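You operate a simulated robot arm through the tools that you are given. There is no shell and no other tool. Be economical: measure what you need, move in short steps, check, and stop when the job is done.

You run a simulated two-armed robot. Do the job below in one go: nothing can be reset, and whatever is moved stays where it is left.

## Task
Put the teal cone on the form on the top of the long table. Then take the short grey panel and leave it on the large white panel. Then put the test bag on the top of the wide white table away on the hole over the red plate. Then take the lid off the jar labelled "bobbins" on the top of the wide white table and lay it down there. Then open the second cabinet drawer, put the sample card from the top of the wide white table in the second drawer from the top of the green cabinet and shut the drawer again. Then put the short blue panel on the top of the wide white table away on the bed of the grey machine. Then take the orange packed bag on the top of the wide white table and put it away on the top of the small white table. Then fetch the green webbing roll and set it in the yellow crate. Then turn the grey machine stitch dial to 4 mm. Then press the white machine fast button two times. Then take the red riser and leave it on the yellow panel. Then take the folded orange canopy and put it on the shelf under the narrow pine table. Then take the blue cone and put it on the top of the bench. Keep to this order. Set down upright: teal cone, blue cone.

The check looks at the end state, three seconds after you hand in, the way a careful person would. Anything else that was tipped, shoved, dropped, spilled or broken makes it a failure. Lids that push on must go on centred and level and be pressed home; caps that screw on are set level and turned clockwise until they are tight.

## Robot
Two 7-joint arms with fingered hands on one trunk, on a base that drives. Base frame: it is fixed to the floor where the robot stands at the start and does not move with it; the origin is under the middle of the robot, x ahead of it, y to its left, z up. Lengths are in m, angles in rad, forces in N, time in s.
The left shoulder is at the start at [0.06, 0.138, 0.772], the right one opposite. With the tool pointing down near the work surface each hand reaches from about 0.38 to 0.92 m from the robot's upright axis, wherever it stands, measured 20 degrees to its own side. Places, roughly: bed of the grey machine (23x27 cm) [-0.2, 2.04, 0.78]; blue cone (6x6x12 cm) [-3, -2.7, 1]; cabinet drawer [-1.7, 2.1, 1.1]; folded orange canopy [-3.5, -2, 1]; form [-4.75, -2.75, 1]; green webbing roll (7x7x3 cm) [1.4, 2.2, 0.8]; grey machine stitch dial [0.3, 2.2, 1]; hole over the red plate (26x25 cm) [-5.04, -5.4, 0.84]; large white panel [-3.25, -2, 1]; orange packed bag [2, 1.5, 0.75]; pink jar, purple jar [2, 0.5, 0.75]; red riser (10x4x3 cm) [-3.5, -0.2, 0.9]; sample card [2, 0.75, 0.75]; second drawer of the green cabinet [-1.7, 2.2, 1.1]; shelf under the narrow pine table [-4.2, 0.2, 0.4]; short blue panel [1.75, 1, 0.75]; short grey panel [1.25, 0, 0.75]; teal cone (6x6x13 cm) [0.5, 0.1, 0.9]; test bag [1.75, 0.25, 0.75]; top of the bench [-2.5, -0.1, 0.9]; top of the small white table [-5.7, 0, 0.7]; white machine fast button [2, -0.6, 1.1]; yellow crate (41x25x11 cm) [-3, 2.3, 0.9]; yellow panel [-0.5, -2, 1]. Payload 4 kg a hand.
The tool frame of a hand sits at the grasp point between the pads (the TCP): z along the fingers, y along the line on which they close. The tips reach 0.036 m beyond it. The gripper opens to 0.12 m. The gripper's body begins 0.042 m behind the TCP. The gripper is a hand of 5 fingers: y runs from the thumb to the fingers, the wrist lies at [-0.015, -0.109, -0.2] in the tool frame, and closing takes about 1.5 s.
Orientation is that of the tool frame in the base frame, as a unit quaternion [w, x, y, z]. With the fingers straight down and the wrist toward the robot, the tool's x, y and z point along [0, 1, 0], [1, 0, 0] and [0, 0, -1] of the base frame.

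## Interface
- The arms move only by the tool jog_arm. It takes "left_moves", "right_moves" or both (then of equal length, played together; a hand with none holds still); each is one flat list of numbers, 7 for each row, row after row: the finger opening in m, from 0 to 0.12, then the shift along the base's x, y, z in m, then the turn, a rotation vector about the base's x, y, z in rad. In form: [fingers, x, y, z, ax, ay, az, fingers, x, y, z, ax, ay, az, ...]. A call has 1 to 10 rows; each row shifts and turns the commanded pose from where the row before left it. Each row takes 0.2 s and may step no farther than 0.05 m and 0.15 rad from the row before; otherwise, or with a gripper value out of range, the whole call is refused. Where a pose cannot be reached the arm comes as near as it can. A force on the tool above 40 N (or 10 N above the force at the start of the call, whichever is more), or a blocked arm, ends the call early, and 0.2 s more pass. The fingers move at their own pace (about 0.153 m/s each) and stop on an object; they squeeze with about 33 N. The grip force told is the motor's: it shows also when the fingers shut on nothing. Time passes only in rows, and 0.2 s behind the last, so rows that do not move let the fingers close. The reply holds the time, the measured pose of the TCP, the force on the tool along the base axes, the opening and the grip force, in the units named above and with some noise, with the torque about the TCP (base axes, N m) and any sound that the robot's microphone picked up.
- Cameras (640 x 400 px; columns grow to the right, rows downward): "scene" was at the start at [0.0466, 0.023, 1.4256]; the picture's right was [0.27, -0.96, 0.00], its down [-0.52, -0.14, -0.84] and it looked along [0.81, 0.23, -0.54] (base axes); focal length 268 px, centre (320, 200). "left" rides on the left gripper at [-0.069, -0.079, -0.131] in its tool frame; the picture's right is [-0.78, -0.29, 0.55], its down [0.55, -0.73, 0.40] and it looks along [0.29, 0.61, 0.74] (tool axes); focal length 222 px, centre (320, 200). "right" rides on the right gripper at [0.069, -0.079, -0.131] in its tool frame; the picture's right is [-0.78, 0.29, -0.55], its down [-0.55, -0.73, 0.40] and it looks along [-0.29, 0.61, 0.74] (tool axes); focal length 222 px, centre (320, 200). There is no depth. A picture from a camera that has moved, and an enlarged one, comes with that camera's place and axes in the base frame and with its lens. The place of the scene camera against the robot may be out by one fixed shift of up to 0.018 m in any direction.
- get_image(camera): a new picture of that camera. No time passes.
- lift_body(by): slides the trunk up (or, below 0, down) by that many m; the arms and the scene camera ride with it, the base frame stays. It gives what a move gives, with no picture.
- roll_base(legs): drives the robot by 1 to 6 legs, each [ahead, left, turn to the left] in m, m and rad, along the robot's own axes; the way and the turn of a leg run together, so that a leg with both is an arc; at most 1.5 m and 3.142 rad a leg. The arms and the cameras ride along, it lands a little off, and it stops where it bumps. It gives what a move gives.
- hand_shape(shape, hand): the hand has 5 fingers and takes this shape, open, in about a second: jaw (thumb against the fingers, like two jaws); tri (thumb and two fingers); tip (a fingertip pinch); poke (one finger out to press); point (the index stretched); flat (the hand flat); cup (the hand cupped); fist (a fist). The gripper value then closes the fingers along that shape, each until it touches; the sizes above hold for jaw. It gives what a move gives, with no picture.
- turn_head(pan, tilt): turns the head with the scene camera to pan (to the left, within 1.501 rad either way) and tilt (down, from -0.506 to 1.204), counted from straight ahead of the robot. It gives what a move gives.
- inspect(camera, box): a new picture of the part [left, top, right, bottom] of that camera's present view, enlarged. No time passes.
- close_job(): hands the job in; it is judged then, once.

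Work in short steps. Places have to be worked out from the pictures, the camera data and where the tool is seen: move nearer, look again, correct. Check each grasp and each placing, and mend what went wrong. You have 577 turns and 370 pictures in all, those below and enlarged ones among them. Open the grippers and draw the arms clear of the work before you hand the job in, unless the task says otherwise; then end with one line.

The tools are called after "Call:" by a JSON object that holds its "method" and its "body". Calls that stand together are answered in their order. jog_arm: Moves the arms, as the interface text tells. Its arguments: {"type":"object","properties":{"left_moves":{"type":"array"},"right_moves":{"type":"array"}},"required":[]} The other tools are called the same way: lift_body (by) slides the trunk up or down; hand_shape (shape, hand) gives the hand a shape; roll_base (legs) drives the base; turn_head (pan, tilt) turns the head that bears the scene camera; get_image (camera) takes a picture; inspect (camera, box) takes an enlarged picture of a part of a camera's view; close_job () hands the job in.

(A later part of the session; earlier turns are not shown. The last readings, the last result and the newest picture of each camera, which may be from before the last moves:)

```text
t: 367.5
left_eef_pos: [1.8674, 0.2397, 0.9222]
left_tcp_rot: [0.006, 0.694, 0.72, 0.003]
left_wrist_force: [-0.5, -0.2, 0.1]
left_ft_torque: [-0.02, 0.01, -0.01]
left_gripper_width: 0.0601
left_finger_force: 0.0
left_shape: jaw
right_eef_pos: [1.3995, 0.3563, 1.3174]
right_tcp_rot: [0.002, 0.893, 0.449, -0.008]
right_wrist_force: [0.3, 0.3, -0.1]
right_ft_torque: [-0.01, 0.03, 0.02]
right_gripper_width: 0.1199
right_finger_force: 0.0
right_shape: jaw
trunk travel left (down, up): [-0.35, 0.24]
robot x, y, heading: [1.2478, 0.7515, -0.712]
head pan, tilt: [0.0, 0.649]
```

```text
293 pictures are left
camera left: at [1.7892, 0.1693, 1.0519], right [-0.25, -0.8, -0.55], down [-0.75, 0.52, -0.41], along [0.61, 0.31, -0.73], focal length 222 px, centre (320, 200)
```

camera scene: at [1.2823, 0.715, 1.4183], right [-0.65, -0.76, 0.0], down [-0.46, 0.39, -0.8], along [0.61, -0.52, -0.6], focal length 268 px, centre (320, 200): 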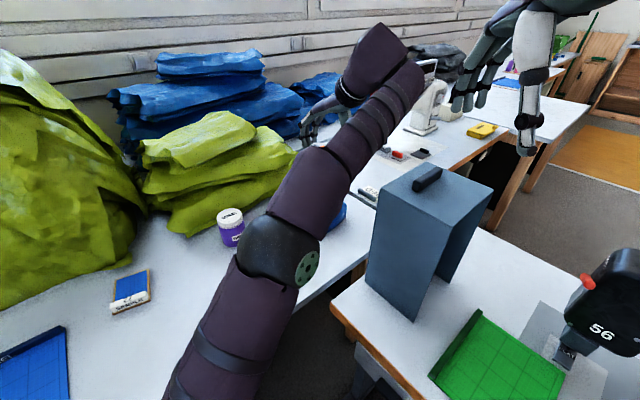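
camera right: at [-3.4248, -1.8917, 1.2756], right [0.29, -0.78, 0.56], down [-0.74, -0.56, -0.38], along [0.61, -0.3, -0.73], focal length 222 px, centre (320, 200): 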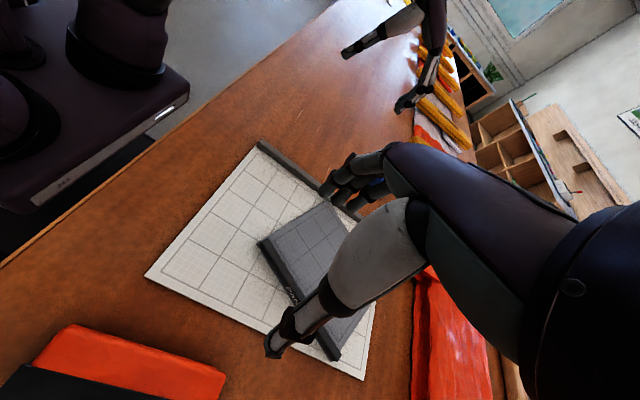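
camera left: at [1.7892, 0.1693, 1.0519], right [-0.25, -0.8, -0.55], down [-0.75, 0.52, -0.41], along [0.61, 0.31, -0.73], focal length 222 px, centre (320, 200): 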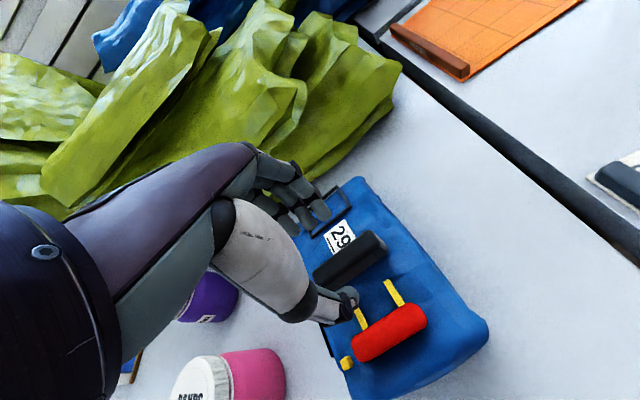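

Aligned. Descend further, gently.

Call:
{"method": "jog_arm", "body": {"left_moves": [0.06, 0, 0, -0.015, 0, 0, 0, 0.06, 0, 0, -0.012, 0, 0, 0]}}

Call:
{"method": "jog_arm", "body": {"left_moves": [0.06, 0, 0, -0.008, 0, 0, 0, 0.06, 0, 0, -0.006, 0, 0, 0]}}

Call:
{"method": "get_image", "body": {"camera": "left"}}

```text
t: 368.1
left_eef_pos: [1.8683, 0.2374, 0.8928]
left_tcp_rot: [0.006, 0.694, 0.72, 0.003]
left_wrist_force: [0.1, 0.5, -1.1]
left_ft_torque: [-0.02, -0.05, -0.02]
left_gripper_width: 0.0601
left_finger_force: 0.0
left_shape: jaw
right_eef_pos: [1.399, 0.3562, 1.3174]
right_tcp_rot: [0.002, 0.893, 0.449, -0.007]
right_wrist_force: [-0.3, 0.3, -0.2]
right_ft_torque: [-0.01, 0.02, 0.0]
right_gripper_width: 0.1201
right_finger_force: 0.0
right_shape: jaw
trunk travel left (down, up): [-0.35, 0.24]
robot x, y, heading: [1.2473, 0.7492, -0.706]
head pan, tilt: [0.0, 0.649]
```

```text
t: 368.7
left_eef_pos: [1.8678, 0.2388, 0.8857]
left_tcp_rot: [0.011, 0.693, 0.72, 0.003]
left_wrist_force: [-1.2, 0.6, 21.2]
left_ft_torque: [-0.09, 0.88, -0.05]
left_gripper_width: 0.0606
left_finger_force: 0.0
left_shape: jaw
right_eef_pos: [1.3972, 0.3576, 1.3178]
right_tcp_rot: [0.003, 0.894, 0.448, -0.007]
right_wrist_force: [0.4, 0.1, -0.1]
right_ft_torque: [-0.02, -0.03, -0.03]
right_gripper_width: 0.1201
right_finger_force: 0.1
right_shape: jaw
trunk travel left (down, up): [-0.35, 0.24]
robot x, y, heading: [1.2489, 0.7492, -0.71]
head pan, tilt: [0.0, 0.649]
```

```text
292 pictures are left
camera left: at [1.7876, 0.1686, 1.0175], right [-0.25, -0.8, -0.54], down [-0.75, 0.52, -0.42], along [0.62, 0.3, -0.73], focal length 222 px, centre (320, 200)
```

left: 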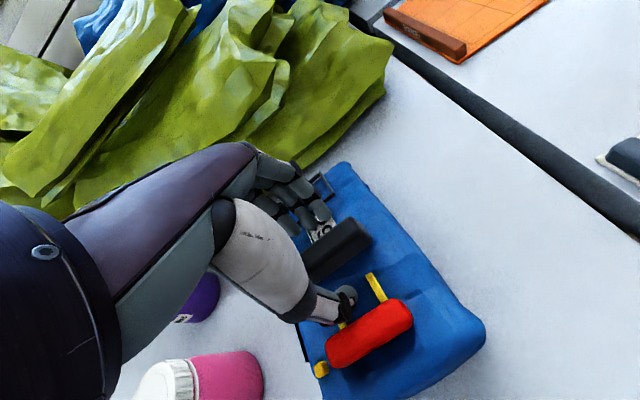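

Tips touch the bag top at 0.886. I rise 3 mm and close on the handle.

Call:
{"method": "jog_arm", "body": {"left_moves": [0.06, 0, 0, 0.005, 0, 0, 0, 0.03, 0, 0, 0, 0, 0, 0, 0.0, 0, 0, 0, 0, 0, 0, 0.0, 0, 0, 0, 0, 0, 0, 0.0, 0, 0, 0, 0, 0, 0, 0.0, 0, 0, 0, 0, 0, 0]}}

Call:
{"method": "get_image", "body": {"camera": "left"}}

```text
t: 370.1
left_eef_pos: [1.8693, 0.2397, 0.8857]
left_tcp_rot: [0.007, 0.694, 0.72, 0.003]
left_wrist_force: [6.4, 0.9, 8.2]
left_ft_torque: [0.05, -0.27, -0.08]
left_gripper_width: 0.0175
left_finger_force: 32.8
left_shape: jaw
right_eef_pos: [1.398, 0.3577, 1.318]
right_tcp_rot: [0.002, 0.894, 0.449, -0.008]
right_wrist_force: [-0.1, -0.5, 0.4]
right_ft_torque: [0.0, 0.04, 0.01]
right_gripper_width: 0.1198
right_finger_force: 0.0
right_shape: jaw
trunk travel left (down, up): [-0.35, 0.24]
robot x, y, heading: [1.25, 0.7489, -0.709]
head pan, tilt: [0.0, 0.649]
```

```text
291 pictures are left
camera left: at [1.7896, 0.1687, 1.0168], right [-0.25, -0.8, -0.55], down [-0.75, 0.52, -0.41], along [0.61, 0.31, -0.73], focal length 222 px, centre (320, 200)
```

left: 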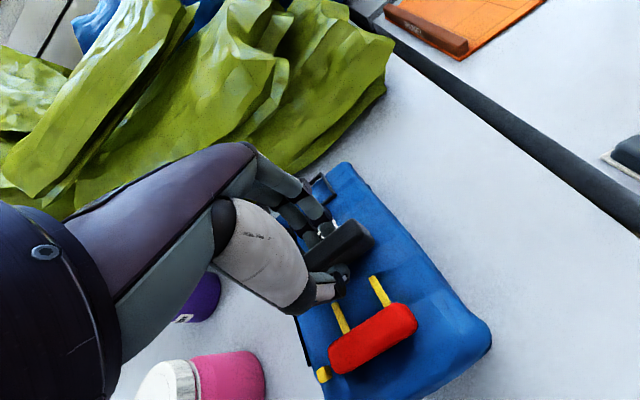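

Handle gripped (1.75 cm). Lift.

Call:
{"method": "jog_arm", "body": {"left_moves": [0.0, 0, 0, 0.01, 0, 0, 0, 0.0, 0, 0, 0.02, 0, 0, 0, 0.0, 0, 0, 0.03, 0, 0, 0, 0.0, -0.02, 0.01, 0.04, 0, 0, 0, 0.0, -0.02, 0.01, 0.04, 0, 0, 0, 0.0, -0.02, 0.02, 0.04, 0, 0, 0]}}

Call:
{"method": "get_image", "body": {"camera": "left"}}

```text
t: 371.5
left_eef_pos: [1.8046, 0.2795, 1.0671]
left_tcp_rot: [0.005, 0.694, 0.72, 0.003]
left_wrist_force: [-0.8, -0.2, -8.9]
left_ft_torque: [0.07, -0.05, 0.02]
left_gripper_width: 0.0139
left_finger_force: 32.7
left_shape: jaw
right_eef_pos: [1.3967, 0.3565, 1.3178]
right_tcp_rot: [0.002, 0.894, 0.448, -0.007]
right_wrist_force: [0.1, 1.2, 0.2]
right_ft_torque: [-0.03, -0.01, -0.03]
right_gripper_width: 0.12
right_finger_force: 0.1
right_shape: jaw
trunk travel left (down, up): [-0.35, 0.24]
robot x, y, heading: [1.2478, 0.746, -0.709]
head pan, tilt: [0.0, 0.649]
```

```text
290 pictures are left
camera left: at [1.7246, 0.2084, 1.1981], right [-0.25, -0.8, -0.55], down [-0.75, 0.52, -0.41], along [0.61, 0.31, -0.73], focal length 222 px, centre (320, 200)
```

left: 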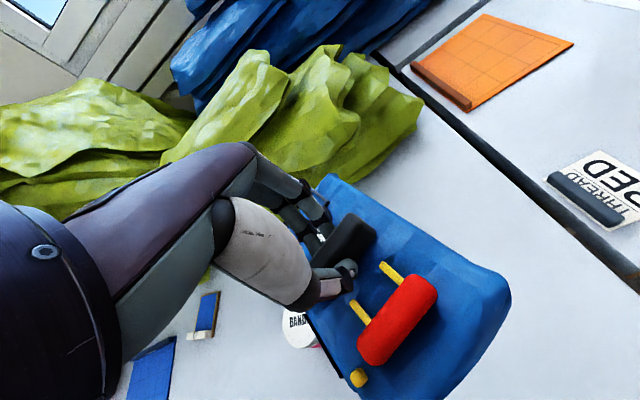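

Bag is lifted (about 0.9 kg). I raise higher and draw it in toward the robot.

Call:
{"method": "jog_arm", "body": {"left_moves": [0.0, -0.02, 0.025, 0.035, 0, 0, -0.1, 0.0, -0.02, 0.03, 0.03, 0, 0, -0.1, 0.0, -0.02, 0.04, 0.0, 0, 0, -0.1, 0.0, -0.02, 0.04, 0.0, 0, 0, -0.1, 0.0, -0.02, 0.04, 0.0, 0, 0, -0.1, 0.0, -0.02, 0.04, 0.0, 0, 0, -0.1]}}

Call:
{"method": "get_image", "body": {"camera": "left"}}

```text
t: 372.9
left_eef_pos: [1.6839, 0.4968, 1.135]
left_tcp_rot: [0.008, 0.876, 0.483, 0.001]
left_wrist_force: [0.2, -0.2, -8.0]
left_ft_torque: [-0.03, -0.13, 0.04]
left_gripper_width: 0.0135
left_finger_force: 32.9
left_shape: jaw
right_eef_pos: [1.3978, 0.3571, 1.3181]
right_tcp_rot: [0.003, 0.894, 0.448, -0.008]
right_wrist_force: [0.0, -0.1, 0.8]
right_ft_torque: [0.0, 0.01, -0.03]
right_gripper_width: 0.12
right_finger_force: 0.1
right_shape: jaw
trunk travel left (down, up): [-0.35, 0.24]
robot x, y, heading: [1.249, 0.7512, -0.708]
head pan, tilt: [0.0, 0.649]
```

```text
289 pictures are left
camera left: at [1.5785, 0.4835, 1.2645], right [-0.66, -0.51, -0.55], down [-0.32, 0.85, -0.41], along [0.68, -0.09, -0.73], focal length 222 px, centre (320, 200)
```

left: 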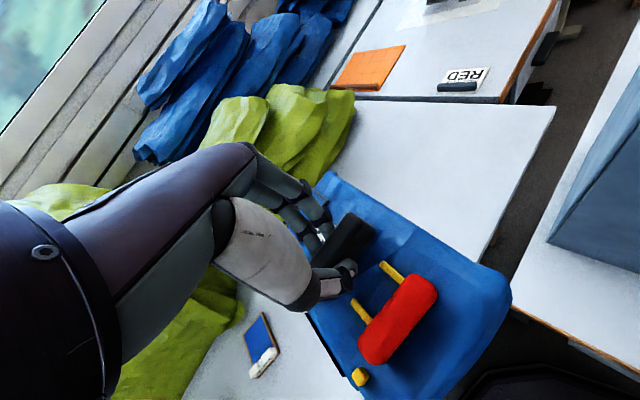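

Stable. I back off and drive the north corridor westward.

Call:
{"method": "roll_base", "body": {"legs": [[-0.65, 0, 0], [0, 0, -2.43], [1.5, 0, 0], [1.0, 0, 0]]}}

```text
t: 394.2
left_eef_pos: [-2.2805, 1.0804, 1.1336]
left_tcp_rot: [0.002, 0.755, -0.656, -0.006]
left_wrist_force: [-0.5, -0.4, -8.9]
left_ft_torque: [-0.08, 0.05, 0.0]
left_gripper_width: 0.0135
left_finger_force: 33.0
left_shape: jaw
right_eef_pos: [-2.1519, 1.3725, 1.3167]
right_tcp_rot: [-0.007, 0.728, -0.685, -0.004]
right_wrist_force: [-0.3, 0.3, 0.5]
right_ft_torque: [0.01, -0.01, 0.01]
right_gripper_width: 0.12
right_finger_force: 0.1
right_shape: jaw
trunk travel left (down, up): [-0.35, 0.24]
robot x, y, heading: [-1.7854, 1.1679, 3.138]
head pan, tilt: [0.0, 0.649]
```

On course; continue west, then turn south through the channel.

Call:
{"method": "roll_base", "body": {"legs": [[1.5, -0.08, 0], [1.58, 0, 0]]}}

```text
refused: 1.58 is not a number from -1.5 to 1.5
```

Call:
{"method": "roll_base", "body": {"legs": [[1.5, -0.08, 0], [1.5, 0, 0], [0.1, 0, 0]]}}

```text
refused: leg 1 is longer than a leg can be; nothing moved
```

The combined leg was too long; I shorten it.

Call:
{"method": "roll_base", "body": {"legs": [[1.0, -0.08, 0], [1.5, 0, 0], [0.58, 0, 0]]}}

```text
t: 409.1
left_eef_pos: [-5.2946, 1.042, 1.1333]
left_tcp_rot: [0.003, 0.78, -0.626, -0.005]
left_wrist_force: [-0.6, -0.7, -8.6]
left_ft_torque: [-0.05, 0.06, -0.01]
left_gripper_width: 0.0137
left_finger_force: 32.3
left_shape: jaw
right_eef_pos: [-5.1888, 1.3408, 1.3162]
right_tcp_rot: [-0.007, 0.755, -0.656, -0.005]
right_wrist_force: [-0.1, 0.0, -0.2]
right_ft_torque: [0.0, -0.03, 0.03]
right_gripper_width: 0.12
right_finger_force: 0.2
right_shape: jaw
trunk travel left (down, up): [-0.35, 0.24]
robot x, y, heading: [-4.8062, 1.1662, -3.071]
head pan, tilt: [0.0, 0.649]
```

Call:
{"method": "roll_base", "body": {"legs": [[0.08, 0, 0], [0, 0, 1.5]]}}

```text
t: 413.8
left_eef_pos: [-4.8028, 0.6642, 1.1334]
left_tcp_rot: [0.006, 0.998, 0.063, -0.001]
left_wrist_force: [0.0, -0.2, -9.2]
left_ft_torque: [-0.12, -0.09, 0.01]
left_gripper_width: 0.0134
left_finger_force: 33.1
left_shape: jaw
right_eef_pos: [-5.0925, 0.7969, 1.3165]
right_tcp_rot: [-0.001, 1.0, 0.025, -0.007]
right_wrist_force: [0.0, -0.2, 0.6]
right_ft_torque: [0.03, 0.01, 0.0]
right_gripper_width: 0.1198
right_finger_force: 0.1
right_shape: jaw
trunk travel left (down, up): [-0.35, 0.24]
robot x, y, heading: [-4.8863, 1.1645, -1.592]
head pan, tilt: [0.0, 0.649]
```

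Call:
{"method": "roll_base", "body": {"legs": [[0, 0, 0.02], [1.5, 0, 0], [0.75, 0, 0], [0, 0, -1.571], [1.2, 0, 0]]}}

```text
t: 434.7
left_eef_pos: [-6.7029, -1.0318, 1.1335]
left_tcp_rot: [0.003, 0.728, -0.685, -0.007]
left_wrist_force: [-0.1, -0.9, -8.9]
left_ft_torque: [-0.06, 0.06, 0.0]
left_gripper_width: 0.0131
left_finger_force: 32.9
left_shape: jaw
right_eef_pos: [-6.5521, -0.7518, 1.3169]
right_tcp_rot: [0.006, -0.701, 0.713, 0.004]
right_wrist_force: [-0.9, -0.4, 0.8]
right_ft_torque: [0.02, 0.04, 0.02]
right_gripper_width: 0.1197
right_finger_force: 0.0
right_shape: jaw
trunk travel left (down, up): [-0.35, 0.24]
robot x, y, heading: [-6.2014, -0.9818, 3.061]
head pan, tilt: [0.0, 0.649]
```

Now turn south and go past the table end, then look at the back wall.

Call:
{"method": "roll_base", "body": {"legs": [[0, 0, 1.651], [1.5, 0, 0], [1.4, 0, 0]]}}

Call:
{"method": "turn_head", "body": {"pan": 0.5, "tilt": 0.35}}

Call:
{"method": "get_image", "body": {"camera": "scene"}}

```text
t: 452.7
left_eef_pos: [-6.0664, -4.3754, 1.1334]
left_tcp_rot: [0.005, 0.995, 0.095, -0.002]
left_wrist_force: [-0.1, -0.5, -8.1]
left_ft_torque: [-0.04, -0.07, 0.02]
left_gripper_width: 0.013
left_finger_force: 32.4
left_shape: jaw
right_eef_pos: [-6.3646, -4.2607, 1.3173]
right_tcp_rot: [-0.002, 0.998, 0.056, -0.008]
right_wrist_force: [-0.1, 0.3, -0.1]
right_ft_torque: [-0.02, 0.02, 0.03]
right_gripper_width: 0.1199
right_finger_force: 0.1
right_shape: jaw
trunk travel left (down, up): [-0.35, 0.24]
robot x, y, heading: [-6.1769, -3.883, -1.527]
head pan, tilt: [0.0, 0.649]
```

```text
t: 453.6
left_eef_pos: [-6.0666, -4.3744, 1.1336]
left_tcp_rot: [0.005, 0.995, 0.095, 0.0]
left_wrist_force: [-0.1, -0.1, -8.7]
left_ft_torque: [-0.07, -0.07, -0.03]
left_gripper_width: 0.0133
left_finger_force: 32.3
left_shape: jaw
right_eef_pos: [-6.3652, -4.2615, 1.3166]
right_tcp_rot: [-0.001, 0.998, 0.056, -0.008]
right_wrist_force: [0.6, 0.0, -0.7]
right_ft_torque: [0.01, -0.04, 0.02]
right_gripper_width: 0.1198
right_finger_force: 0.0
right_shape: jaw
trunk travel left (down, up): [-0.35, 0.24]
robot x, y, heading: [-6.1778, -3.8822, -1.53]
head pan, tilt: [0.499, 0.351]
```

```text
288 pictures are left
camera scene: at [-6.1422, -3.934, 1.4451], right [-0.86, -0.52, 0.0], down [-0.18, 0.3, -0.94], along [0.48, -0.8, -0.34], focal length 268 px, centre (320, 200)
```

scene: 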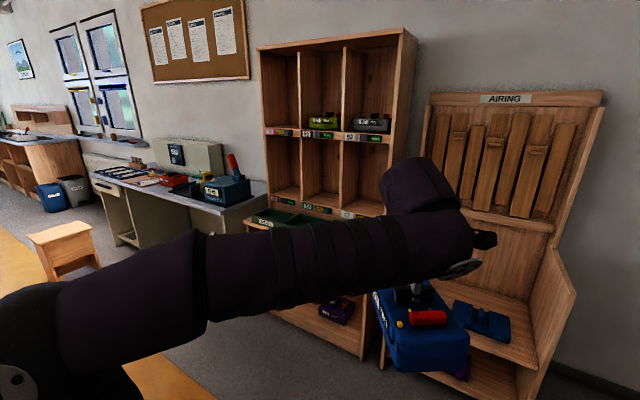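

The cubby cabinet has labelled coloured plates. I zoom in to find the red one.

Call:
{"method": "inspect", "body": {"camera": "scene", "box": [250, 20, 430, 230]}}

```text
1.90 times, centred on (340, 125) of scene
camera zoom: at [-6.1422, -3.934, 1.4451], right [-0.86, -0.52, 0.0], down [-0.18, 0.3, -0.94], along [0.48, -0.8, -0.34], focal length 511 px, centre (282, 343)
```

zoom: 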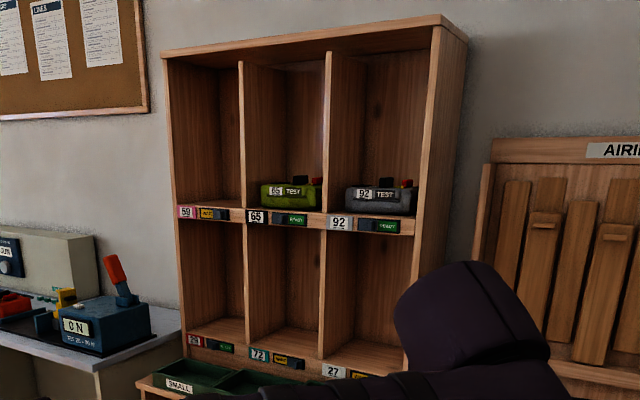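

The red plate "29" (matching the bag's tag 29) is under the lower-left hole, x≈−5.05, floor z≈0.84–0.87. I move in front of it.

Call:
{"method": "roll_base", "body": {"legs": [[0.6, 1.04, 0], [0, 0, -0.042]]}}

Call:
{"method": "turn_head", "body": {"pan": 0.1, "tilt": 0.5}}

Call:
{"method": "get_image", "body": {"camera": "scene"}}

Call:
{"method": "get_image", "body": {"camera": "left"}}

```text
t: 460.2
left_eef_pos: [-5.0119, -4.9592, 1.133]
left_tcp_rot: [0.005, 0.997, 0.071, -0.001]
left_wrist_force: [0.3, -0.5, -8.1]
left_ft_torque: [-0.06, -0.08, 0.02]
left_gripper_width: 0.0133
left_finger_force: 32.9
left_shape: jaw
right_eef_pos: [-5.3042, -4.8317, 1.3171]
right_tcp_rot: [-0.001, 0.999, 0.031, -0.008]
right_wrist_force: [0.0, -0.4, 0.0]
right_ft_torque: [-0.01, 0.05, -0.03]
right_gripper_width: 0.1198
right_finger_force: 0.0
right_shape: jaw
trunk travel left (down, up): [-0.35, 0.24]
robot x, y, heading: [-5.0957, -4.4611, -1.574]
head pan, tilt: [0.499, 0.351]
```

```text
t: 461.1
left_eef_pos: [-5.011, -4.9588, 1.1314]
left_tcp_rot: [0.005, 0.998, 0.07, -0.002]
left_wrist_force: [0.4, 0.3, -8.5]
left_ft_torque: [-0.06, -0.05, 0.05]
left_gripper_width: 0.0131
left_finger_force: 32.8
left_shape: jaw
right_eef_pos: [-5.3027, -4.83, 1.3159]
right_tcp_rot: [-0.001, 0.999, 0.032, -0.008]
right_wrist_force: [0.1, 0.1, 0.8]
right_ft_torque: [-0.05, -0.02, 0.01]
right_gripper_width: 0.1198
right_finger_force: 0.3
right_shape: jaw
trunk travel left (down, up): [-0.35, 0.24]
robot x, y, heading: [-5.0991, -4.4618, -1.581]
head pan, tilt: [0.099, 0.499]
```

```text
286 pictures are left
camera scene: at [-5.1005, -4.5245, 1.4315], right [-1.0, -0.09, 0.0], down [-0.05, 0.48, -0.88], along [0.08, -0.87, -0.48], focal length 268 px, centre (320, 200)
```

scene: 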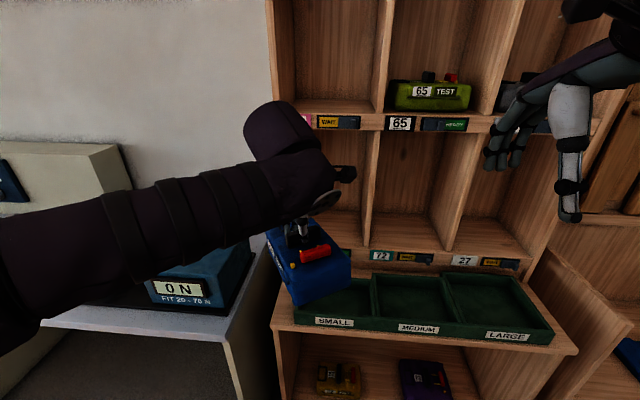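

```text
285 pictures are left
camera left: at [-5.0924, -4.8879, 1.2637], right [-0.82, 0.17, -0.55], down [0.44, 0.8, -0.41], along [0.37, -0.57, -0.73], focal length 222 px, centre (320, 200)
```

left: 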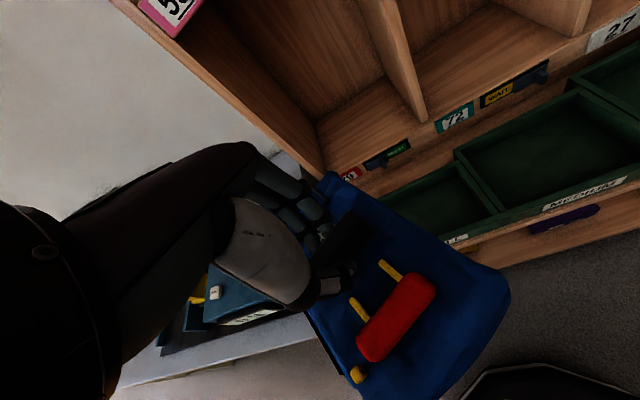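

The hole spans x −5.18…−4.92 with its front at y≈−5.26 and floor z≈0.86. I align the bag, lower it to TCP z≈1.01 and roll 0.25 m forward.

Call:
{"method": "jog_arm", "body": {"left_moves": [0.0, -0.02, 0, -0.04, 0, 0, -0.07, 0.0, -0.016, 0, -0.04, 0, 0, -0.07, 0.0, 0, 0, -0.04, 0, 0, 0]}}

Call:
{"method": "roll_base", "body": {"legs": [[0.25, 0, 0.008]]}}

Call:
{"method": "get_image", "body": {"camera": "left"}}

Call:
{"method": "get_image", "body": {"camera": "scene"}}

```text
t: 461.9
left_eef_pos: [-5.05, -4.9579, 1.0099]
left_tcp_rot: [0.005, 1.0, -0.001, -0.002]
left_wrist_force: [-0.3, -0.8, -8.0]
left_ft_torque: [-0.12, -0.04, 0.05]
left_gripper_width: 0.0134
left_finger_force: 33.3
left_shape: jaw
right_eef_pos: [-5.3023, -4.8306, 1.317]
right_tcp_rot: [-0.001, 0.999, 0.032, -0.009]
right_wrist_force: [-0.3, -0.2, 0.6]
right_ft_torque: [-0.01, 0.01, 0.0]
right_gripper_width: 0.1198
right_finger_force: 0.0
right_shape: jaw
trunk travel left (down, up): [-0.35, 0.24]
robot x, y, heading: [-5.1009, -4.4596, -1.581]
head pan, tilt: [0.099, 0.499]
```

```text
t: 463.7
left_eef_pos: [-5.0455, -5.2076, 1.0107]
left_tcp_rot: [0.005, 1.0, 0.005, -0.001]
left_wrist_force: [-0.5, -0.1, -9.7]
left_ft_torque: [-0.06, -0.1, 0.02]
left_gripper_width: 0.0133
left_finger_force: 33.2
left_shape: jaw
right_eef_pos: [-5.2992, -5.0849, 1.3164]
right_tcp_rot: [-0.002, 0.999, 0.037, -0.008]
right_wrist_force: [0.8, -0.3, -0.3]
right_ft_torque: [0.04, 0.0, -0.02]
right_gripper_width: 0.12
right_finger_force: 0.0
right_shape: jaw
trunk travel left (down, up): [-0.35, 0.24]
robot x, y, heading: [-5.1057, -4.7145, -1.564]
head pan, tilt: [0.099, 0.499]
```

```text
284 pictures are left
camera left: at [-5.1164, -5.1273, 1.1426], right [-0.79, 0.28, -0.55], down [0.54, 0.74, -0.41], along [0.29, -0.62, -0.73], focal length 222 px, centre (320, 200)
```

left: 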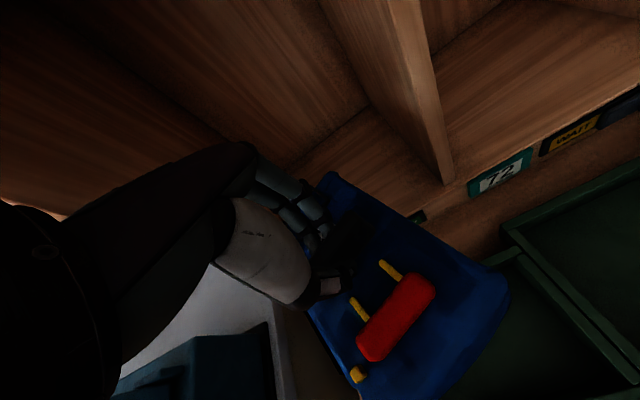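

```text
283 pictures are left
camera scene: at [-5.1001, -4.7762, 1.4314], right [-0.99, -0.1, 0.0], down [-0.05, 0.48, -0.88], along [0.09, -0.87, -0.48], focal length 268 px, centre (320, 200)
```

scene: 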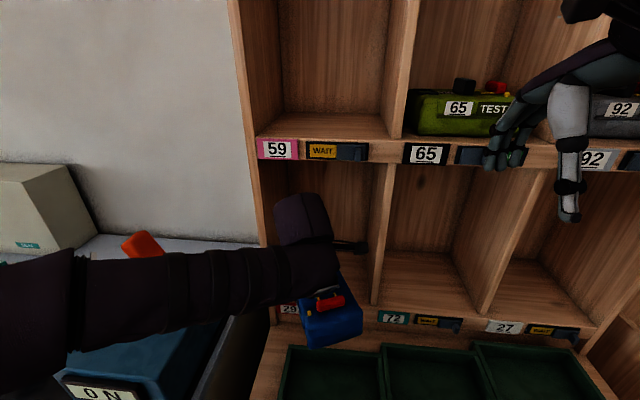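

Entering cleanly. Push the bag inward in small steps.

Call:
{"method": "jog_arm", "body": {"left_moves": [0.0, 0, -0.03, -0.003, 0, 0, 0, 0.0, 0, -0.03, -0.003, 0, 0, 0, 0.0, 0, -0.03, -0.003, 0, 0, 0, 0.0, 0, -0.03, 0, 0, 0, 0]}}

Call:
{"method": "get_image", "body": {"camera": "left"}}

Call:
{"method": "get_image", "body": {"camera": "scene"}}

```text
t: 464.7
left_eef_pos: [-5.0444, -5.328, 1.0014]
left_tcp_rot: [0.005, 1.0, 0.006, -0.001]
left_wrist_force: [0.9, 1.3, -8.5]
left_ft_torque: [-0.02, -0.06, -0.02]
left_gripper_width: 0.0132
left_finger_force: 33.2
left_shape: jaw
right_eef_pos: [-5.3006, -5.0848, 1.3172]
right_tcp_rot: [-0.002, 0.999, 0.037, -0.008]
right_wrist_force: [-0.5, -0.2, 0.5]
right_ft_torque: [-0.01, 0.01, 0.02]
right_gripper_width: 0.1199
right_finger_force: 0.1
right_shape: jaw
trunk travel left (down, up): [-0.35, 0.24]
robot x, y, heading: [-5.0994, -4.7184, -1.563]
head pan, tilt: [0.099, 0.499]
```

```text
282 pictures are left
camera left: at [-5.1162, -5.247, 1.1317], right [-0.79, 0.28, -0.55], down [0.54, 0.74, -0.41], along [0.29, -0.62, -0.73], focal length 222 px, centre (320, 200)
```

left: 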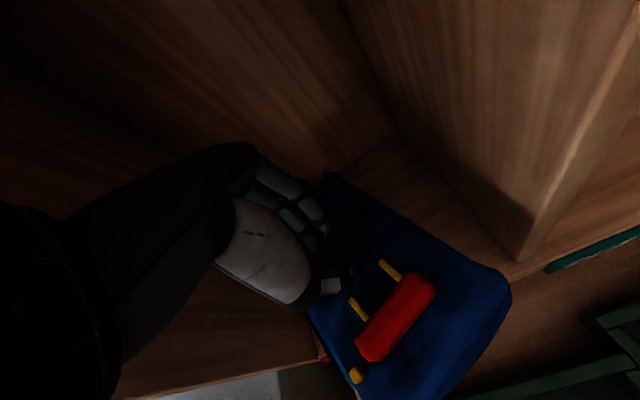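

```text
281 pictures are left
camera scene: at [-5.1001, -4.7761, 1.4314], right [-0.99, -0.1, 0.0], down [-0.05, 0.48, -0.88], along [0.09, -0.87, -0.48], focal length 268 px, centre (320, 200)
```

scene: 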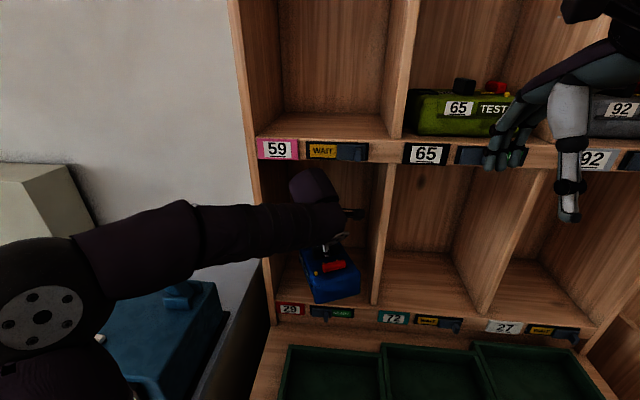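

The bag is almost fully in (back wall ≈ −5.49). Push 3 cm more, then lower to the floor of the hole.

Call:
{"method": "jog_arm", "body": {"left_moves": [0.0, 0, -0.015, 0, 0, 0, 0, 0.0, 0, -0.013, 0, 0, 0, 0, 0.0, 0, 0, -0.015, 0, 0, 0, 0.0, 0, 0, -0.01, 0, 0, 0]}}

Call:
{"method": "jog_arm", "body": {"left_moves": [0.0, 0, 0, -0.006, 0, 0, 0, 0.0, 0, 0, -0.005, 0, 0, 0]}}

Call:
{"method": "get_image", "body": {"camera": "left"}}

```text
t: 465.7
left_eef_pos: [-5.0455, -5.3549, 0.9782]
left_tcp_rot: [0.006, 1.0, 0.005, -0.002]
left_wrist_force: [-0.4, -0.3, -7.6]
left_ft_torque: [-0.08, -0.05, 0.01]
left_gripper_width: 0.0136
left_finger_force: 32.9
left_shape: jaw
right_eef_pos: [-5.2996, -5.0847, 1.3169]
right_tcp_rot: [-0.001, 0.999, 0.037, -0.008]
right_wrist_force: [0.8, -0.4, 0.2]
right_ft_torque: [0.0, -0.02, -0.01]
right_gripper_width: 0.12
right_finger_force: 0.0
right_shape: jaw
trunk travel left (down, up): [-0.35, 0.24]
robot x, y, heading: [-5.1001, -4.7139, -1.569]
head pan, tilt: [0.099, 0.499]
```

```text
t: 466.3
left_eef_pos: [-5.0456, -5.3559, 0.9673]
left_tcp_rot: [0.005, 1.0, 0.006, -0.002]
left_wrist_force: [0.3, -0.4, -8.9]
left_ft_torque: [-0.09, -0.05, -0.01]
left_gripper_width: 0.0137
left_finger_force: 33.1
left_shape: jaw
right_eef_pos: [-5.2987, -5.0843, 1.3166]
right_tcp_rot: [-0.001, 0.999, 0.037, -0.008]
right_wrist_force: [-0.1, -0.5, 0.0]
right_ft_torque: [-0.03, 0.02, 0.0]
right_gripper_width: 0.1201
right_finger_force: 0.1
right_shape: jaw
trunk travel left (down, up): [-0.35, 0.24]
robot x, y, heading: [-5.1018, -4.7135, -1.565]
head pan, tilt: [0.099, 0.499]
```

```text
280 pictures are left
camera left: at [-5.1172, -5.275, 1.0982], right [-0.79, 0.28, -0.55], down [0.54, 0.74, -0.41], along [0.29, -0.62, -0.73], focal length 222 px, centre (320, 200)
```

left: 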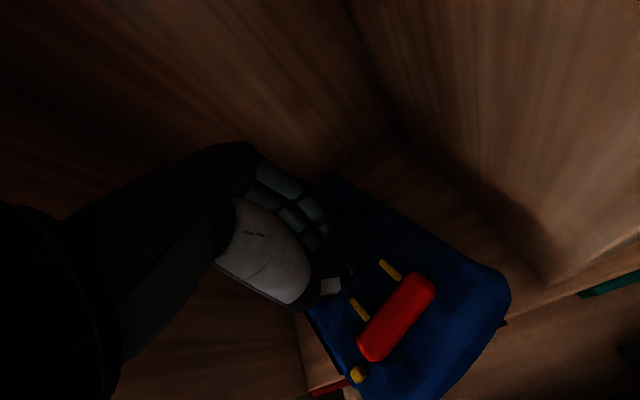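

Lower until contact.

Call:
{"method": "jog_arm", "body": {"left_moves": [0.0, 0, -0.008, -0.006, 0, 0, 0, 0.0, 0, -0.007, -0.006, 0, 0, 0]}}

Call:
{"method": "jog_arm", "body": {"left_moves": [0.0, 0, 0, -0.005, 0, 0, 0, 0.0, 0, 0, -0.005, 0, 0, 0]}}

Call:
{"method": "jog_arm", "body": {"left_moves": [0.0, 0, 0, -0.004, 0, 0, 0, 0.0, 0, 0, -0.004, 0, 0, 0]}}

```text
t: 466.9
left_eef_pos: [-5.0463, -5.369, 0.9534]
left_tcp_rot: [0.005, 1.0, 0.006, -0.001]
left_wrist_force: [-1.0, 0.0, -8.3]
left_ft_torque: [-0.06, -0.03, 0.03]
left_gripper_width: 0.0132
left_finger_force: 32.7
left_shape: jaw
right_eef_pos: [-5.2989, -5.0841, 1.3167]
right_tcp_rot: [-0.001, 0.999, 0.037, -0.008]
right_wrist_force: [-0.5, -0.4, -0.1]
right_ft_torque: [-0.03, 0.03, 0.02]
right_gripper_width: 0.1199
right_finger_force: 0.1
right_shape: jaw
trunk travel left (down, up): [-0.35, 0.24]
robot x, y, heading: [-5.0981, -4.7125, -1.565]
head pan, tilt: [0.099, 0.499]
```

```text
t: 467.5
left_eef_pos: [-5.0452, -5.3693, 0.9448]
left_tcp_rot: [0.005, 1.0, 0.005, -0.001]
left_wrist_force: [0.3, -0.5, -7.7]
left_ft_torque: [-0.12, -0.14, -0.03]
left_gripper_width: 0.0135
left_finger_force: 33.1
left_shape: jaw
right_eef_pos: [-5.2998, -5.0841, 1.317]
right_tcp_rot: [-0.001, 0.999, 0.037, -0.007]
right_wrist_force: [-0.9, 1.6, -0.1]
right_ft_torque: [0.0, -0.01, 0.0]
right_gripper_width: 0.1199
right_finger_force: 0.1
right_shape: jaw
trunk travel left (down, up): [-0.35, 0.24]
robot x, y, heading: [-5.0975, -4.7138, -1.565]
head pan, tilt: [0.099, 0.499]
```

```text
t: 468.1
left_eef_pos: [-5.0475, -5.3704, 0.9399]
left_tcp_rot: [0.007, 1.0, 0.007, -0.002]
left_wrist_force: [0.5, 1.8, 3.9]
left_ft_torque: [-0.15, -0.14, 0.04]
left_gripper_width: 0.0139
left_finger_force: 33.3
left_shape: jaw
right_eef_pos: [-5.2989, -5.0835, 1.3167]
right_tcp_rot: [-0.002, 0.999, 0.037, -0.008]
right_wrist_force: [0.2, 0.0, 0.0]
right_ft_torque: [0.02, 0.04, -0.02]
right_gripper_width: 0.1198
right_finger_force: 0.1
right_shape: jaw
trunk travel left (down, up): [-0.35, 0.24]
robot x, y, heading: [-5.1038, -4.7126, -1.564]
head pan, tilt: [0.099, 0.499]
```

Resting. I slide it 1.5 cm further in, then release.

Call:
{"method": "jog_arm", "body": {"left_moves": [0.0, 0, -0.008, 0.001, 0, 0, 0, 0.0, 0, -0.008, 0, 0, 0, 0, 0.03, 0, 0, 0, 0, 0, 0, 0.06, 0, 0, 0, 0, 0, 0, 0.06, 0, 0, 0, 0, 0, 0]}}

Call:
{"method": "get_image", "body": {"camera": "left"}}

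```text
t: 469.3
left_eef_pos: [-5.0468, -5.3865, 0.9382]
left_tcp_rot: [0.006, 1.0, 0.006, -0.001]
left_wrist_force: [0.4, -0.9, 0.1]
left_ft_torque: [-0.03, -0.01, -0.01]
left_gripper_width: 0.0598
left_finger_force: 0.0
left_shape: jaw
right_eef_pos: [-5.2999, -5.0824, 1.3165]
right_tcp_rot: [-0.002, 0.999, 0.037, -0.009]
right_wrist_force: [0.6, 0.1, -0.7]
right_ft_torque: [0.01, -0.02, -0.05]
right_gripper_width: 0.1202
right_finger_force: 0.0
right_shape: jaw
trunk travel left (down, up): [-0.35, 0.24]
robot x, y, heading: [-5.0988, -4.7125, -1.564]
head pan, tilt: [0.099, 0.499]
```

```text
279 pictures are left
camera left: at [-5.1173, -5.3053, 1.069], right [-0.79, 0.28, -0.55], down [0.54, 0.74, -0.41], along [0.29, -0.62, -0.73], focal length 222 px, centre (320, 200)
```

left: 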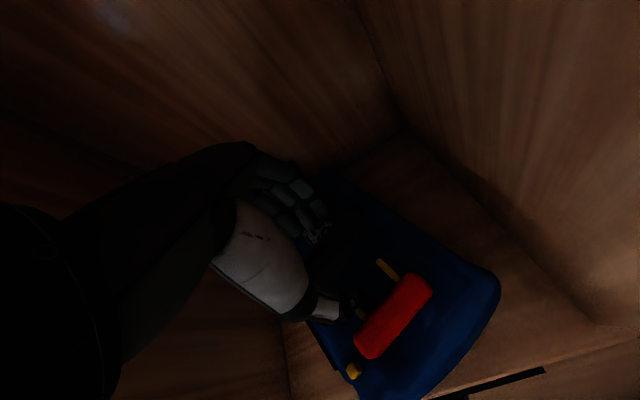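

Released; lift up 5 cm to clear the handle and withdraw.

Call:
{"method": "jog_arm", "body": {"left_moves": [0.06, 0, 0, 0.02, 0, 0, 0, 0.06, 0, 0, 0.02, 0, 0, 0, 0.06, 0, 0.01, 0.015, 0, 0, 0, 0.06, 0, 0.04, 0.0, 0, 0, 0, 0.06, 0, 0.04, 0, 0, 0, 0, 0.06, 0, 0.04, 0, 0, 0, 0, 0.06, 0, 0.04, 0, 0, 0, 0, 0.06, 0, 0.04, 0, 0, 0, 0]}}

Call:
{"method": "inspect", "body": {"camera": "scene", "box": [230, 130, 430, 340]}}

```text
t: 471.1
left_eef_pos: [-5.0457, -5.1789, 0.9935]
left_tcp_rot: [0.006, 1.0, 0.005, -0.001]
left_wrist_force: [-0.2, 0.4, -0.4]
left_ft_torque: [-0.01, -0.02, 0.0]
left_gripper_width: 0.0599
left_finger_force: 0.1
left_shape: jaw
right_eef_pos: [-5.2989, -5.0829, 1.3174]
right_tcp_rot: [-0.002, 0.999, 0.036, -0.008]
right_wrist_force: [-1.1, 0.4, 0.7]
right_ft_torque: [-0.03, -0.01, -0.01]
right_gripper_width: 0.1198
right_finger_force: 0.0
right_shape: jaw
trunk travel left (down, up): [-0.35, 0.24]
robot x, y, heading: [-5.0995, -4.7109, -1.564]
head pan, tilt: [0.099, 0.499]
```

```text
1.90 times, centred on (330, 235) of scene
camera zoom: at [-5.1, -4.7743, 1.4315], right [-0.99, -0.1, 0.0], down [-0.05, 0.48, -0.88], along [0.09, -0.87, -0.48], focal length 511 px, centre (301, 133)
```

zoom: 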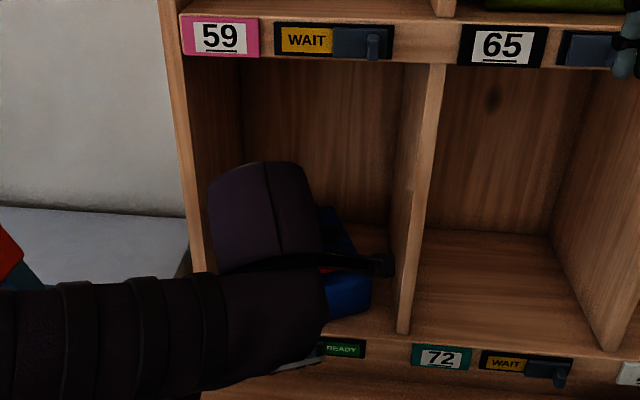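

I back off and verify the bag's position.

Call:
{"method": "roll_base", "body": {"legs": [[-0.4, 0, 0]]}}

Call:
{"method": "jog_arm", "body": {"left_moves": [0.12, 0.03, 0.02, 0.04, 0, 0, 0, 0.12, 0.03, 0.02, 0.04, 0, 0, 0, 0.12, 0.03, 0.02, 0.04, 0, 0, 0, 0.12, 0.03, 0.0, 0.04, 0, 0, 0]}}

Call:
{"method": "inspect", "body": {"camera": "scene", "box": [230, 130, 430, 340]}}

```text
t: 473.6
left_eef_pos: [-5.0474, -4.783, 0.995]
left_tcp_rot: [0.006, 1.0, 0.009, -0.002]
left_wrist_force: [0.5, 0.5, 0.3]
left_ft_torque: [-0.05, 0.02, 0.01]
left_gripper_width: 0.06
left_finger_force: 0.1
left_shape: jaw
right_eef_pos: [-5.3008, -4.6887, 1.3174]
right_tcp_rot: [-0.002, 0.999, 0.039, -0.009]
right_wrist_force: [0.4, -0.2, -0.3]
right_ft_torque: [0.03, -0.04, -0.02]
right_gripper_width: 0.12
right_finger_force: 0.0
right_shape: jaw
trunk travel left (down, up): [-0.35, 0.24]
robot x, y, heading: [-5.1019, -4.3202, -1.557]
head pan, tilt: [0.099, 0.499]
```

```text
refused: row 1 steps farther than a row can; nothing moved
```

```text
1.90 times, centred on (330, 235) of scene
camera zoom: at [-5.1028, -4.38, 1.4316], right [-0.99, -0.11, 0.0], down [-0.05, 0.48, -0.88], along [0.1, -0.87, -0.48], focal length 511 px, centre (301, 133)
```

zoom: 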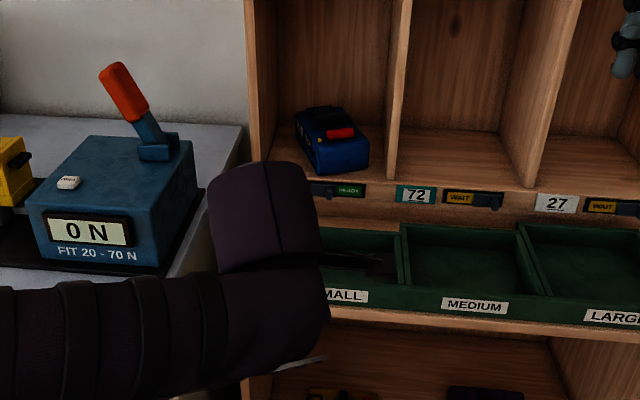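

The bag sits in the hole over the red plate. Now back to the wide white table: raise the hand and drive the return route.

Call:
{"method": "jog_arm", "body": {"left_moves": [0.12, 0.02, 0, 0.04, 0, 0, 0, 0.12, 0.02, 0, 0.04, 0, 0, 0, 0.12, 0.02, 0.0, 0.04, 0, 0, 0, 0.12, 0.02, 0.0, 0.03, 0, 0, 0]}}

Call:
{"method": "roll_base", "body": {"legs": [[0, -1.05, -0.014], [0, 0, 3.141], [1.5, 0, 0], [1.5, 0, 0], [0.2, 0, 0]]}}

```text
t: 474.6
left_eef_pos: [-4.9668, -4.7836, 1.1458]
left_tcp_rot: [0.005, 1.0, 0.008, -0.001]
left_wrist_force: [-0.1, -0.6, -0.1]
left_ft_torque: [0.0, -0.05, -0.02]
left_gripper_width: 0.1199
left_finger_force: 0.1
left_shape: jaw
right_eef_pos: [-5.3008, -4.6897, 1.3162]
right_tcp_rot: [-0.002, 0.999, 0.039, -0.008]
right_wrist_force: [0.1, 1.0, 0.4]
right_ft_torque: [-0.01, 0.0, -0.03]
right_gripper_width: 0.12
right_finger_force: 0.1
right_shape: jaw
trunk travel left (down, up): [-0.35, 0.24]
robot x, y, heading: [-5.0978, -4.3192, -1.562]
head pan, tilt: [0.099, 0.499]
```

```text
t: 502.7
left_eef_pos: [-6.2561, -0.671, 1.1456]
left_tcp_rot: [0.002, 0.003, 1.0, 0.005]
left_wrist_force: [-0.4, 0.2, 0.1]
left_ft_torque: [-0.01, -0.01, 0.01]
left_gripper_width: 0.1195
left_finger_force: 0.0
left_shape: jaw
right_eef_pos: [-5.9244, -0.7725, 1.3164]
right_tcp_rot: [0.008, -0.027, 1.0, -0.002]
right_wrist_force: [0.3, 0.9, 0.6]
right_ft_torque: [-0.06, 0.01, -0.02]
right_gripper_width: 0.1201
right_finger_force: 0.0
right_shape: jaw
trunk travel left (down, up): [-0.35, 0.24]
robot x, y, heading: [-6.1273, -1.1406, 1.554]
head pan, tilt: [0.099, 0.499]
```

Call:
{"method": "roll_base", "body": {"legs": [[0, 0, -1.554], [1.24, 0, 0], [0, 0, 1.571]]}}

```text
t: 516.6
left_eef_pos: [-5.0013, -0.6856, 1.1435]
left_tcp_rot: [0.002, 0.002, 1.0, 0.006]
left_wrist_force: [-0.3, -0.5, -0.1]
left_ft_torque: [-0.01, -0.02, 0.03]
left_gripper_width: 0.12
left_finger_force: 0.0
left_shape: jaw
right_eef_pos: [-4.6692, -0.7869, 1.3171]
right_tcp_rot: [0.008, -0.029, 1.0, -0.001]
right_wrist_force: [0.3, 0.1, 0.8]
right_ft_torque: [0.01, 0.01, 0.01]
right_gripper_width: 0.12
right_finger_force: 0.0
right_shape: jaw
trunk travel left (down, up): [-0.35, 0.24]
robot x, y, heading: [-4.8766, -1.1553, 1.562]
head pan, tilt: [0.099, 0.499]
```

Call:
{"method": "roll_base", "body": {"legs": [[1.5, 0, 0], [0.92, 0, 0], [0, 0, -1.571], [1.5, 0, 0], [1.0, 0, 0]]}}

```text
t: 544.3
left_eef_pos: [-1.7964, 1.3242, 1.1445]
left_tcp_rot: [0.005, 0.721, 0.693, 0.002]
left_wrist_force: [0.5, 0.3, -0.8]
left_ft_torque: [0.0, -0.04, 0.04]
left_gripper_width: 0.1196
left_finger_force: 0.1
left_shape: jaw
right_eef_pos: [-1.9085, 0.9949, 1.3164]
right_tcp_rot: [0.004, 0.699, 0.715, -0.007]
right_wrist_force: [0.1, -0.4, -0.6]
right_ft_torque: [0.01, 0.02, -0.02]
right_gripper_width: 0.1201
right_finger_force: 0.1
right_shape: jaw
trunk travel left (down, up): [-0.35, 0.24]
robot x, y, heading: [-2.2709, 1.2136, -0.046]
head pan, tilt: [0.099, 0.499]
```

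Call:
{"method": "roll_base", "body": {"legs": [[0, 0, 0.05], [1.5, 0, 0], [1.5, 0, 0], [0.4, 0, 0]]}}

```text
t: 561.2
left_eef_pos: [1.5736, 1.2393, 1.1441]
left_tcp_rot: [0.005, 0.722, 0.692, 0.002]
left_wrist_force: [-0.3, 0.4, 0.4]
left_ft_torque: [-0.01, 0.02, 0.01]
left_gripper_width: 0.1197
left_finger_force: 0.1
left_shape: jaw
right_eef_pos: [1.4587, 0.9116, 1.3172]
right_tcp_rot: [0.006, 0.7, 0.714, -0.007]
right_wrist_force: [0.4, 0.0, 0.4]
right_ft_torque: [-0.02, 0.03, -0.01]
right_gripper_width: 0.1198
right_finger_force: 0.1
right_shape: jaw
trunk travel left (down, up): [-0.35, 0.24]
robot x, y, heading: [1.1011, 1.1311, -0.051]
head pan, tilt: [0.099, 0.499]
```

Call:
{"method": "roll_base", "body": {"legs": [[0.12, -0.27, 0], [0, 0, -0.45]]}}

Call:
{"method": "turn_head", "body": {"pan": 0.1, "tilt": 0.65}}

Call:
{"method": "get_image", "body": {"camera": "left"}}

Call:
{"method": "inspect", "body": {"camera": "scene", "box": [240, 100, 440, 260]}}

```text
t: 564.5
left_eef_pos: [1.6822, 0.7571, 1.1454]
left_tcp_rot: [0.005, 0.855, 0.518, 0.002]
left_wrist_force: [-0.3, -0.2, 0.3]
left_ft_torque: [0.01, -0.01, 0.0]
left_gripper_width: 0.1199
left_finger_force: 0.1
left_shape: jaw
right_eef_pos: [1.4398, 0.5102, 1.317]
right_tcp_rot: [0.002, 0.839, 0.544, -0.008]
right_wrist_force: [-0.7, -0.7, 0.1]
right_ft_torque: [0.01, 0.0, -0.01]
right_gripper_width: 0.1201
right_finger_force: 0.0
right_shape: jaw
trunk travel left (down, up): [-0.35, 0.24]
robot x, y, heading: [1.2077, 0.8587, -0.487]
head pan, tilt: [0.099, 0.499]
```

```text
t: 565.2
left_eef_pos: [1.6835, 0.7579, 1.146]
left_tcp_rot: [0.005, 0.856, 0.518, 0.001]
left_wrist_force: [0.0, -0.3, -0.2]
left_ft_torque: [-0.01, -0.01, -0.02]
left_gripper_width: 0.1197
left_finger_force: 0.0
left_shape: jaw
right_eef_pos: [1.441, 0.5109, 1.3166]
right_tcp_rot: [0.004, 0.838, 0.545, -0.007]
right_wrist_force: [0.0, -0.2, 0.2]
right_ft_torque: [0.04, 0.01, -0.03]
right_gripper_width: 0.12
right_finger_force: 0.1
right_shape: jaw
trunk travel left (down, up): [-0.35, 0.24]
robot x, y, heading: [1.2089, 0.8606, -0.491]
head pan, tilt: [0.099, 0.649]
```

```text
276 pictures are left
camera left: at [1.5787, 0.7355, 1.2755], right [-0.62, -0.57, -0.55], down [-0.39, 0.82, -0.41], along [0.68, -0.04, -0.73], focal length 222 px, centre (320, 200)
```

left: 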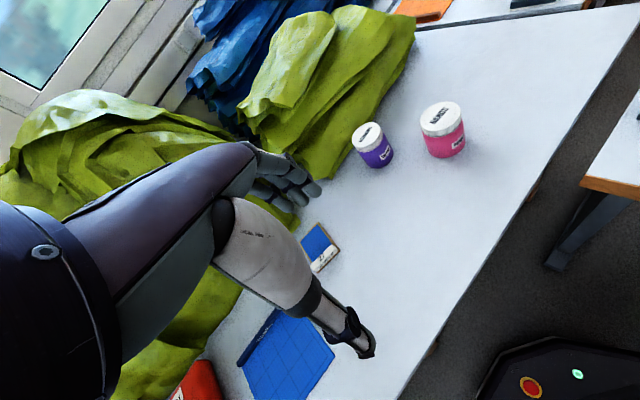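

```text
2.50 times, centred on (340, 180) of scene
camera zoom: at [1.2537, 0.841, 1.4182], right [-0.38, -0.93, 0.0], down [-0.56, 0.23, -0.8], along [0.74, -0.3, -0.6], focal length 671 px, centre (270, 250)
```

zoom: 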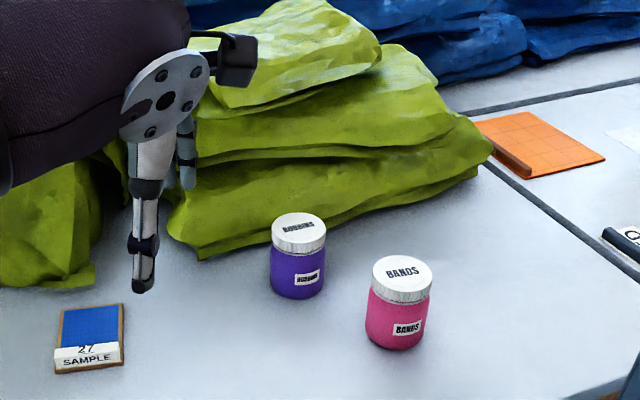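

"BOBBINS" is the purple jar; its lid top is at about (1.926, 0.527, 0.892). I bring the left hand above it.

Call:
{"method": "jog_arm", "body": {"left_moves": [0.12, 0.04, -0.025, 0, 0, 0, 0, 0.12, 0.04, -0.025, 0, 0, 0, 0, 0.12, 0.04, -0.03, -0.0, 0, 0, 0, 0.12, 0.035, -0.035, -0.0, 0, 0, 0, 0.12, 0.035, -0.035, -0.0, 0, 0, 0, 0.1, 0.025, -0.04, -0.0, 0, 0, 0, 0.1, 0.025, -0.04, -0.0, 0, 0, 0, 0.1, 0.0, 0.0, -0.045, 0, 0, 0, 0.1, 0.0, 0.0, -0.045, 0, 0, 0]}}

Call:
{"method": "get_image", "body": {"camera": "left"}}

Call:
{"method": "inspect", "body": {"camera": "scene", "box": [240, 100, 440, 260]}}

```text
t: 567.2
left_eef_pos: [1.8959, 0.5566, 1.0347]
left_tcp_rot: [0.007, 0.855, 0.519, 0.0]
left_wrist_force: [-0.2, -0.3, 0.2]
left_ft_torque: [0.02, -0.01, 0.02]
left_gripper_width: 0.1001
left_finger_force: 0.0
left_shape: jaw
left hand out of reach, approached as far as the arm can: row 7
right_eef_pos: [1.4409, 0.5096, 1.3162]
right_tcp_rot: [0.004, 0.839, 0.544, -0.008]
right_wrist_force: [-0.9, -1.7, 0.5]
right_ft_torque: [-0.01, -0.01, 0.0]
right_gripper_width: 0.12
right_finger_force: 0.0
right_shape: jaw
trunk travel left (down, up): [-0.35, 0.24]
robot x, y, heading: [1.2115, 0.8613, -0.485]
head pan, tilt: [0.099, 0.649]
```

```text
274 pictures are left
camera left: at [1.7905, 0.5325, 1.1658], right [-0.62, -0.57, -0.55], down [-0.39, 0.82, -0.41], along [0.68, -0.04, -0.73], focal length 222 px, centre (320, 200)
```

left: 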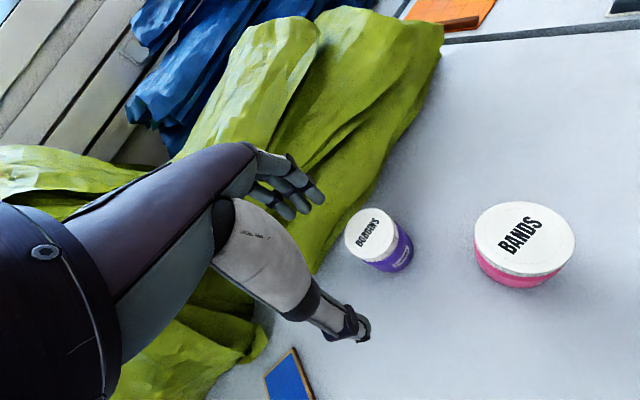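

```text
2.50 times, centred on (340, 180) of scene
camera zoom: at [1.2538, 0.841, 1.4182], right [-0.38, -0.93, 0.0], down [-0.56, 0.23, -0.8], along [0.74, -0.3, -0.6], focal length 671 px, centre (270, 250)
```

zoom: 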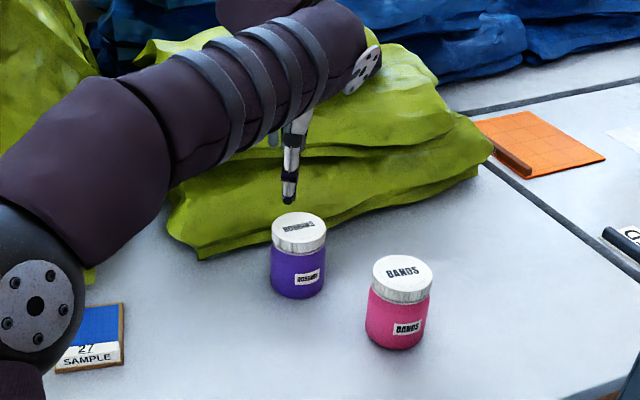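

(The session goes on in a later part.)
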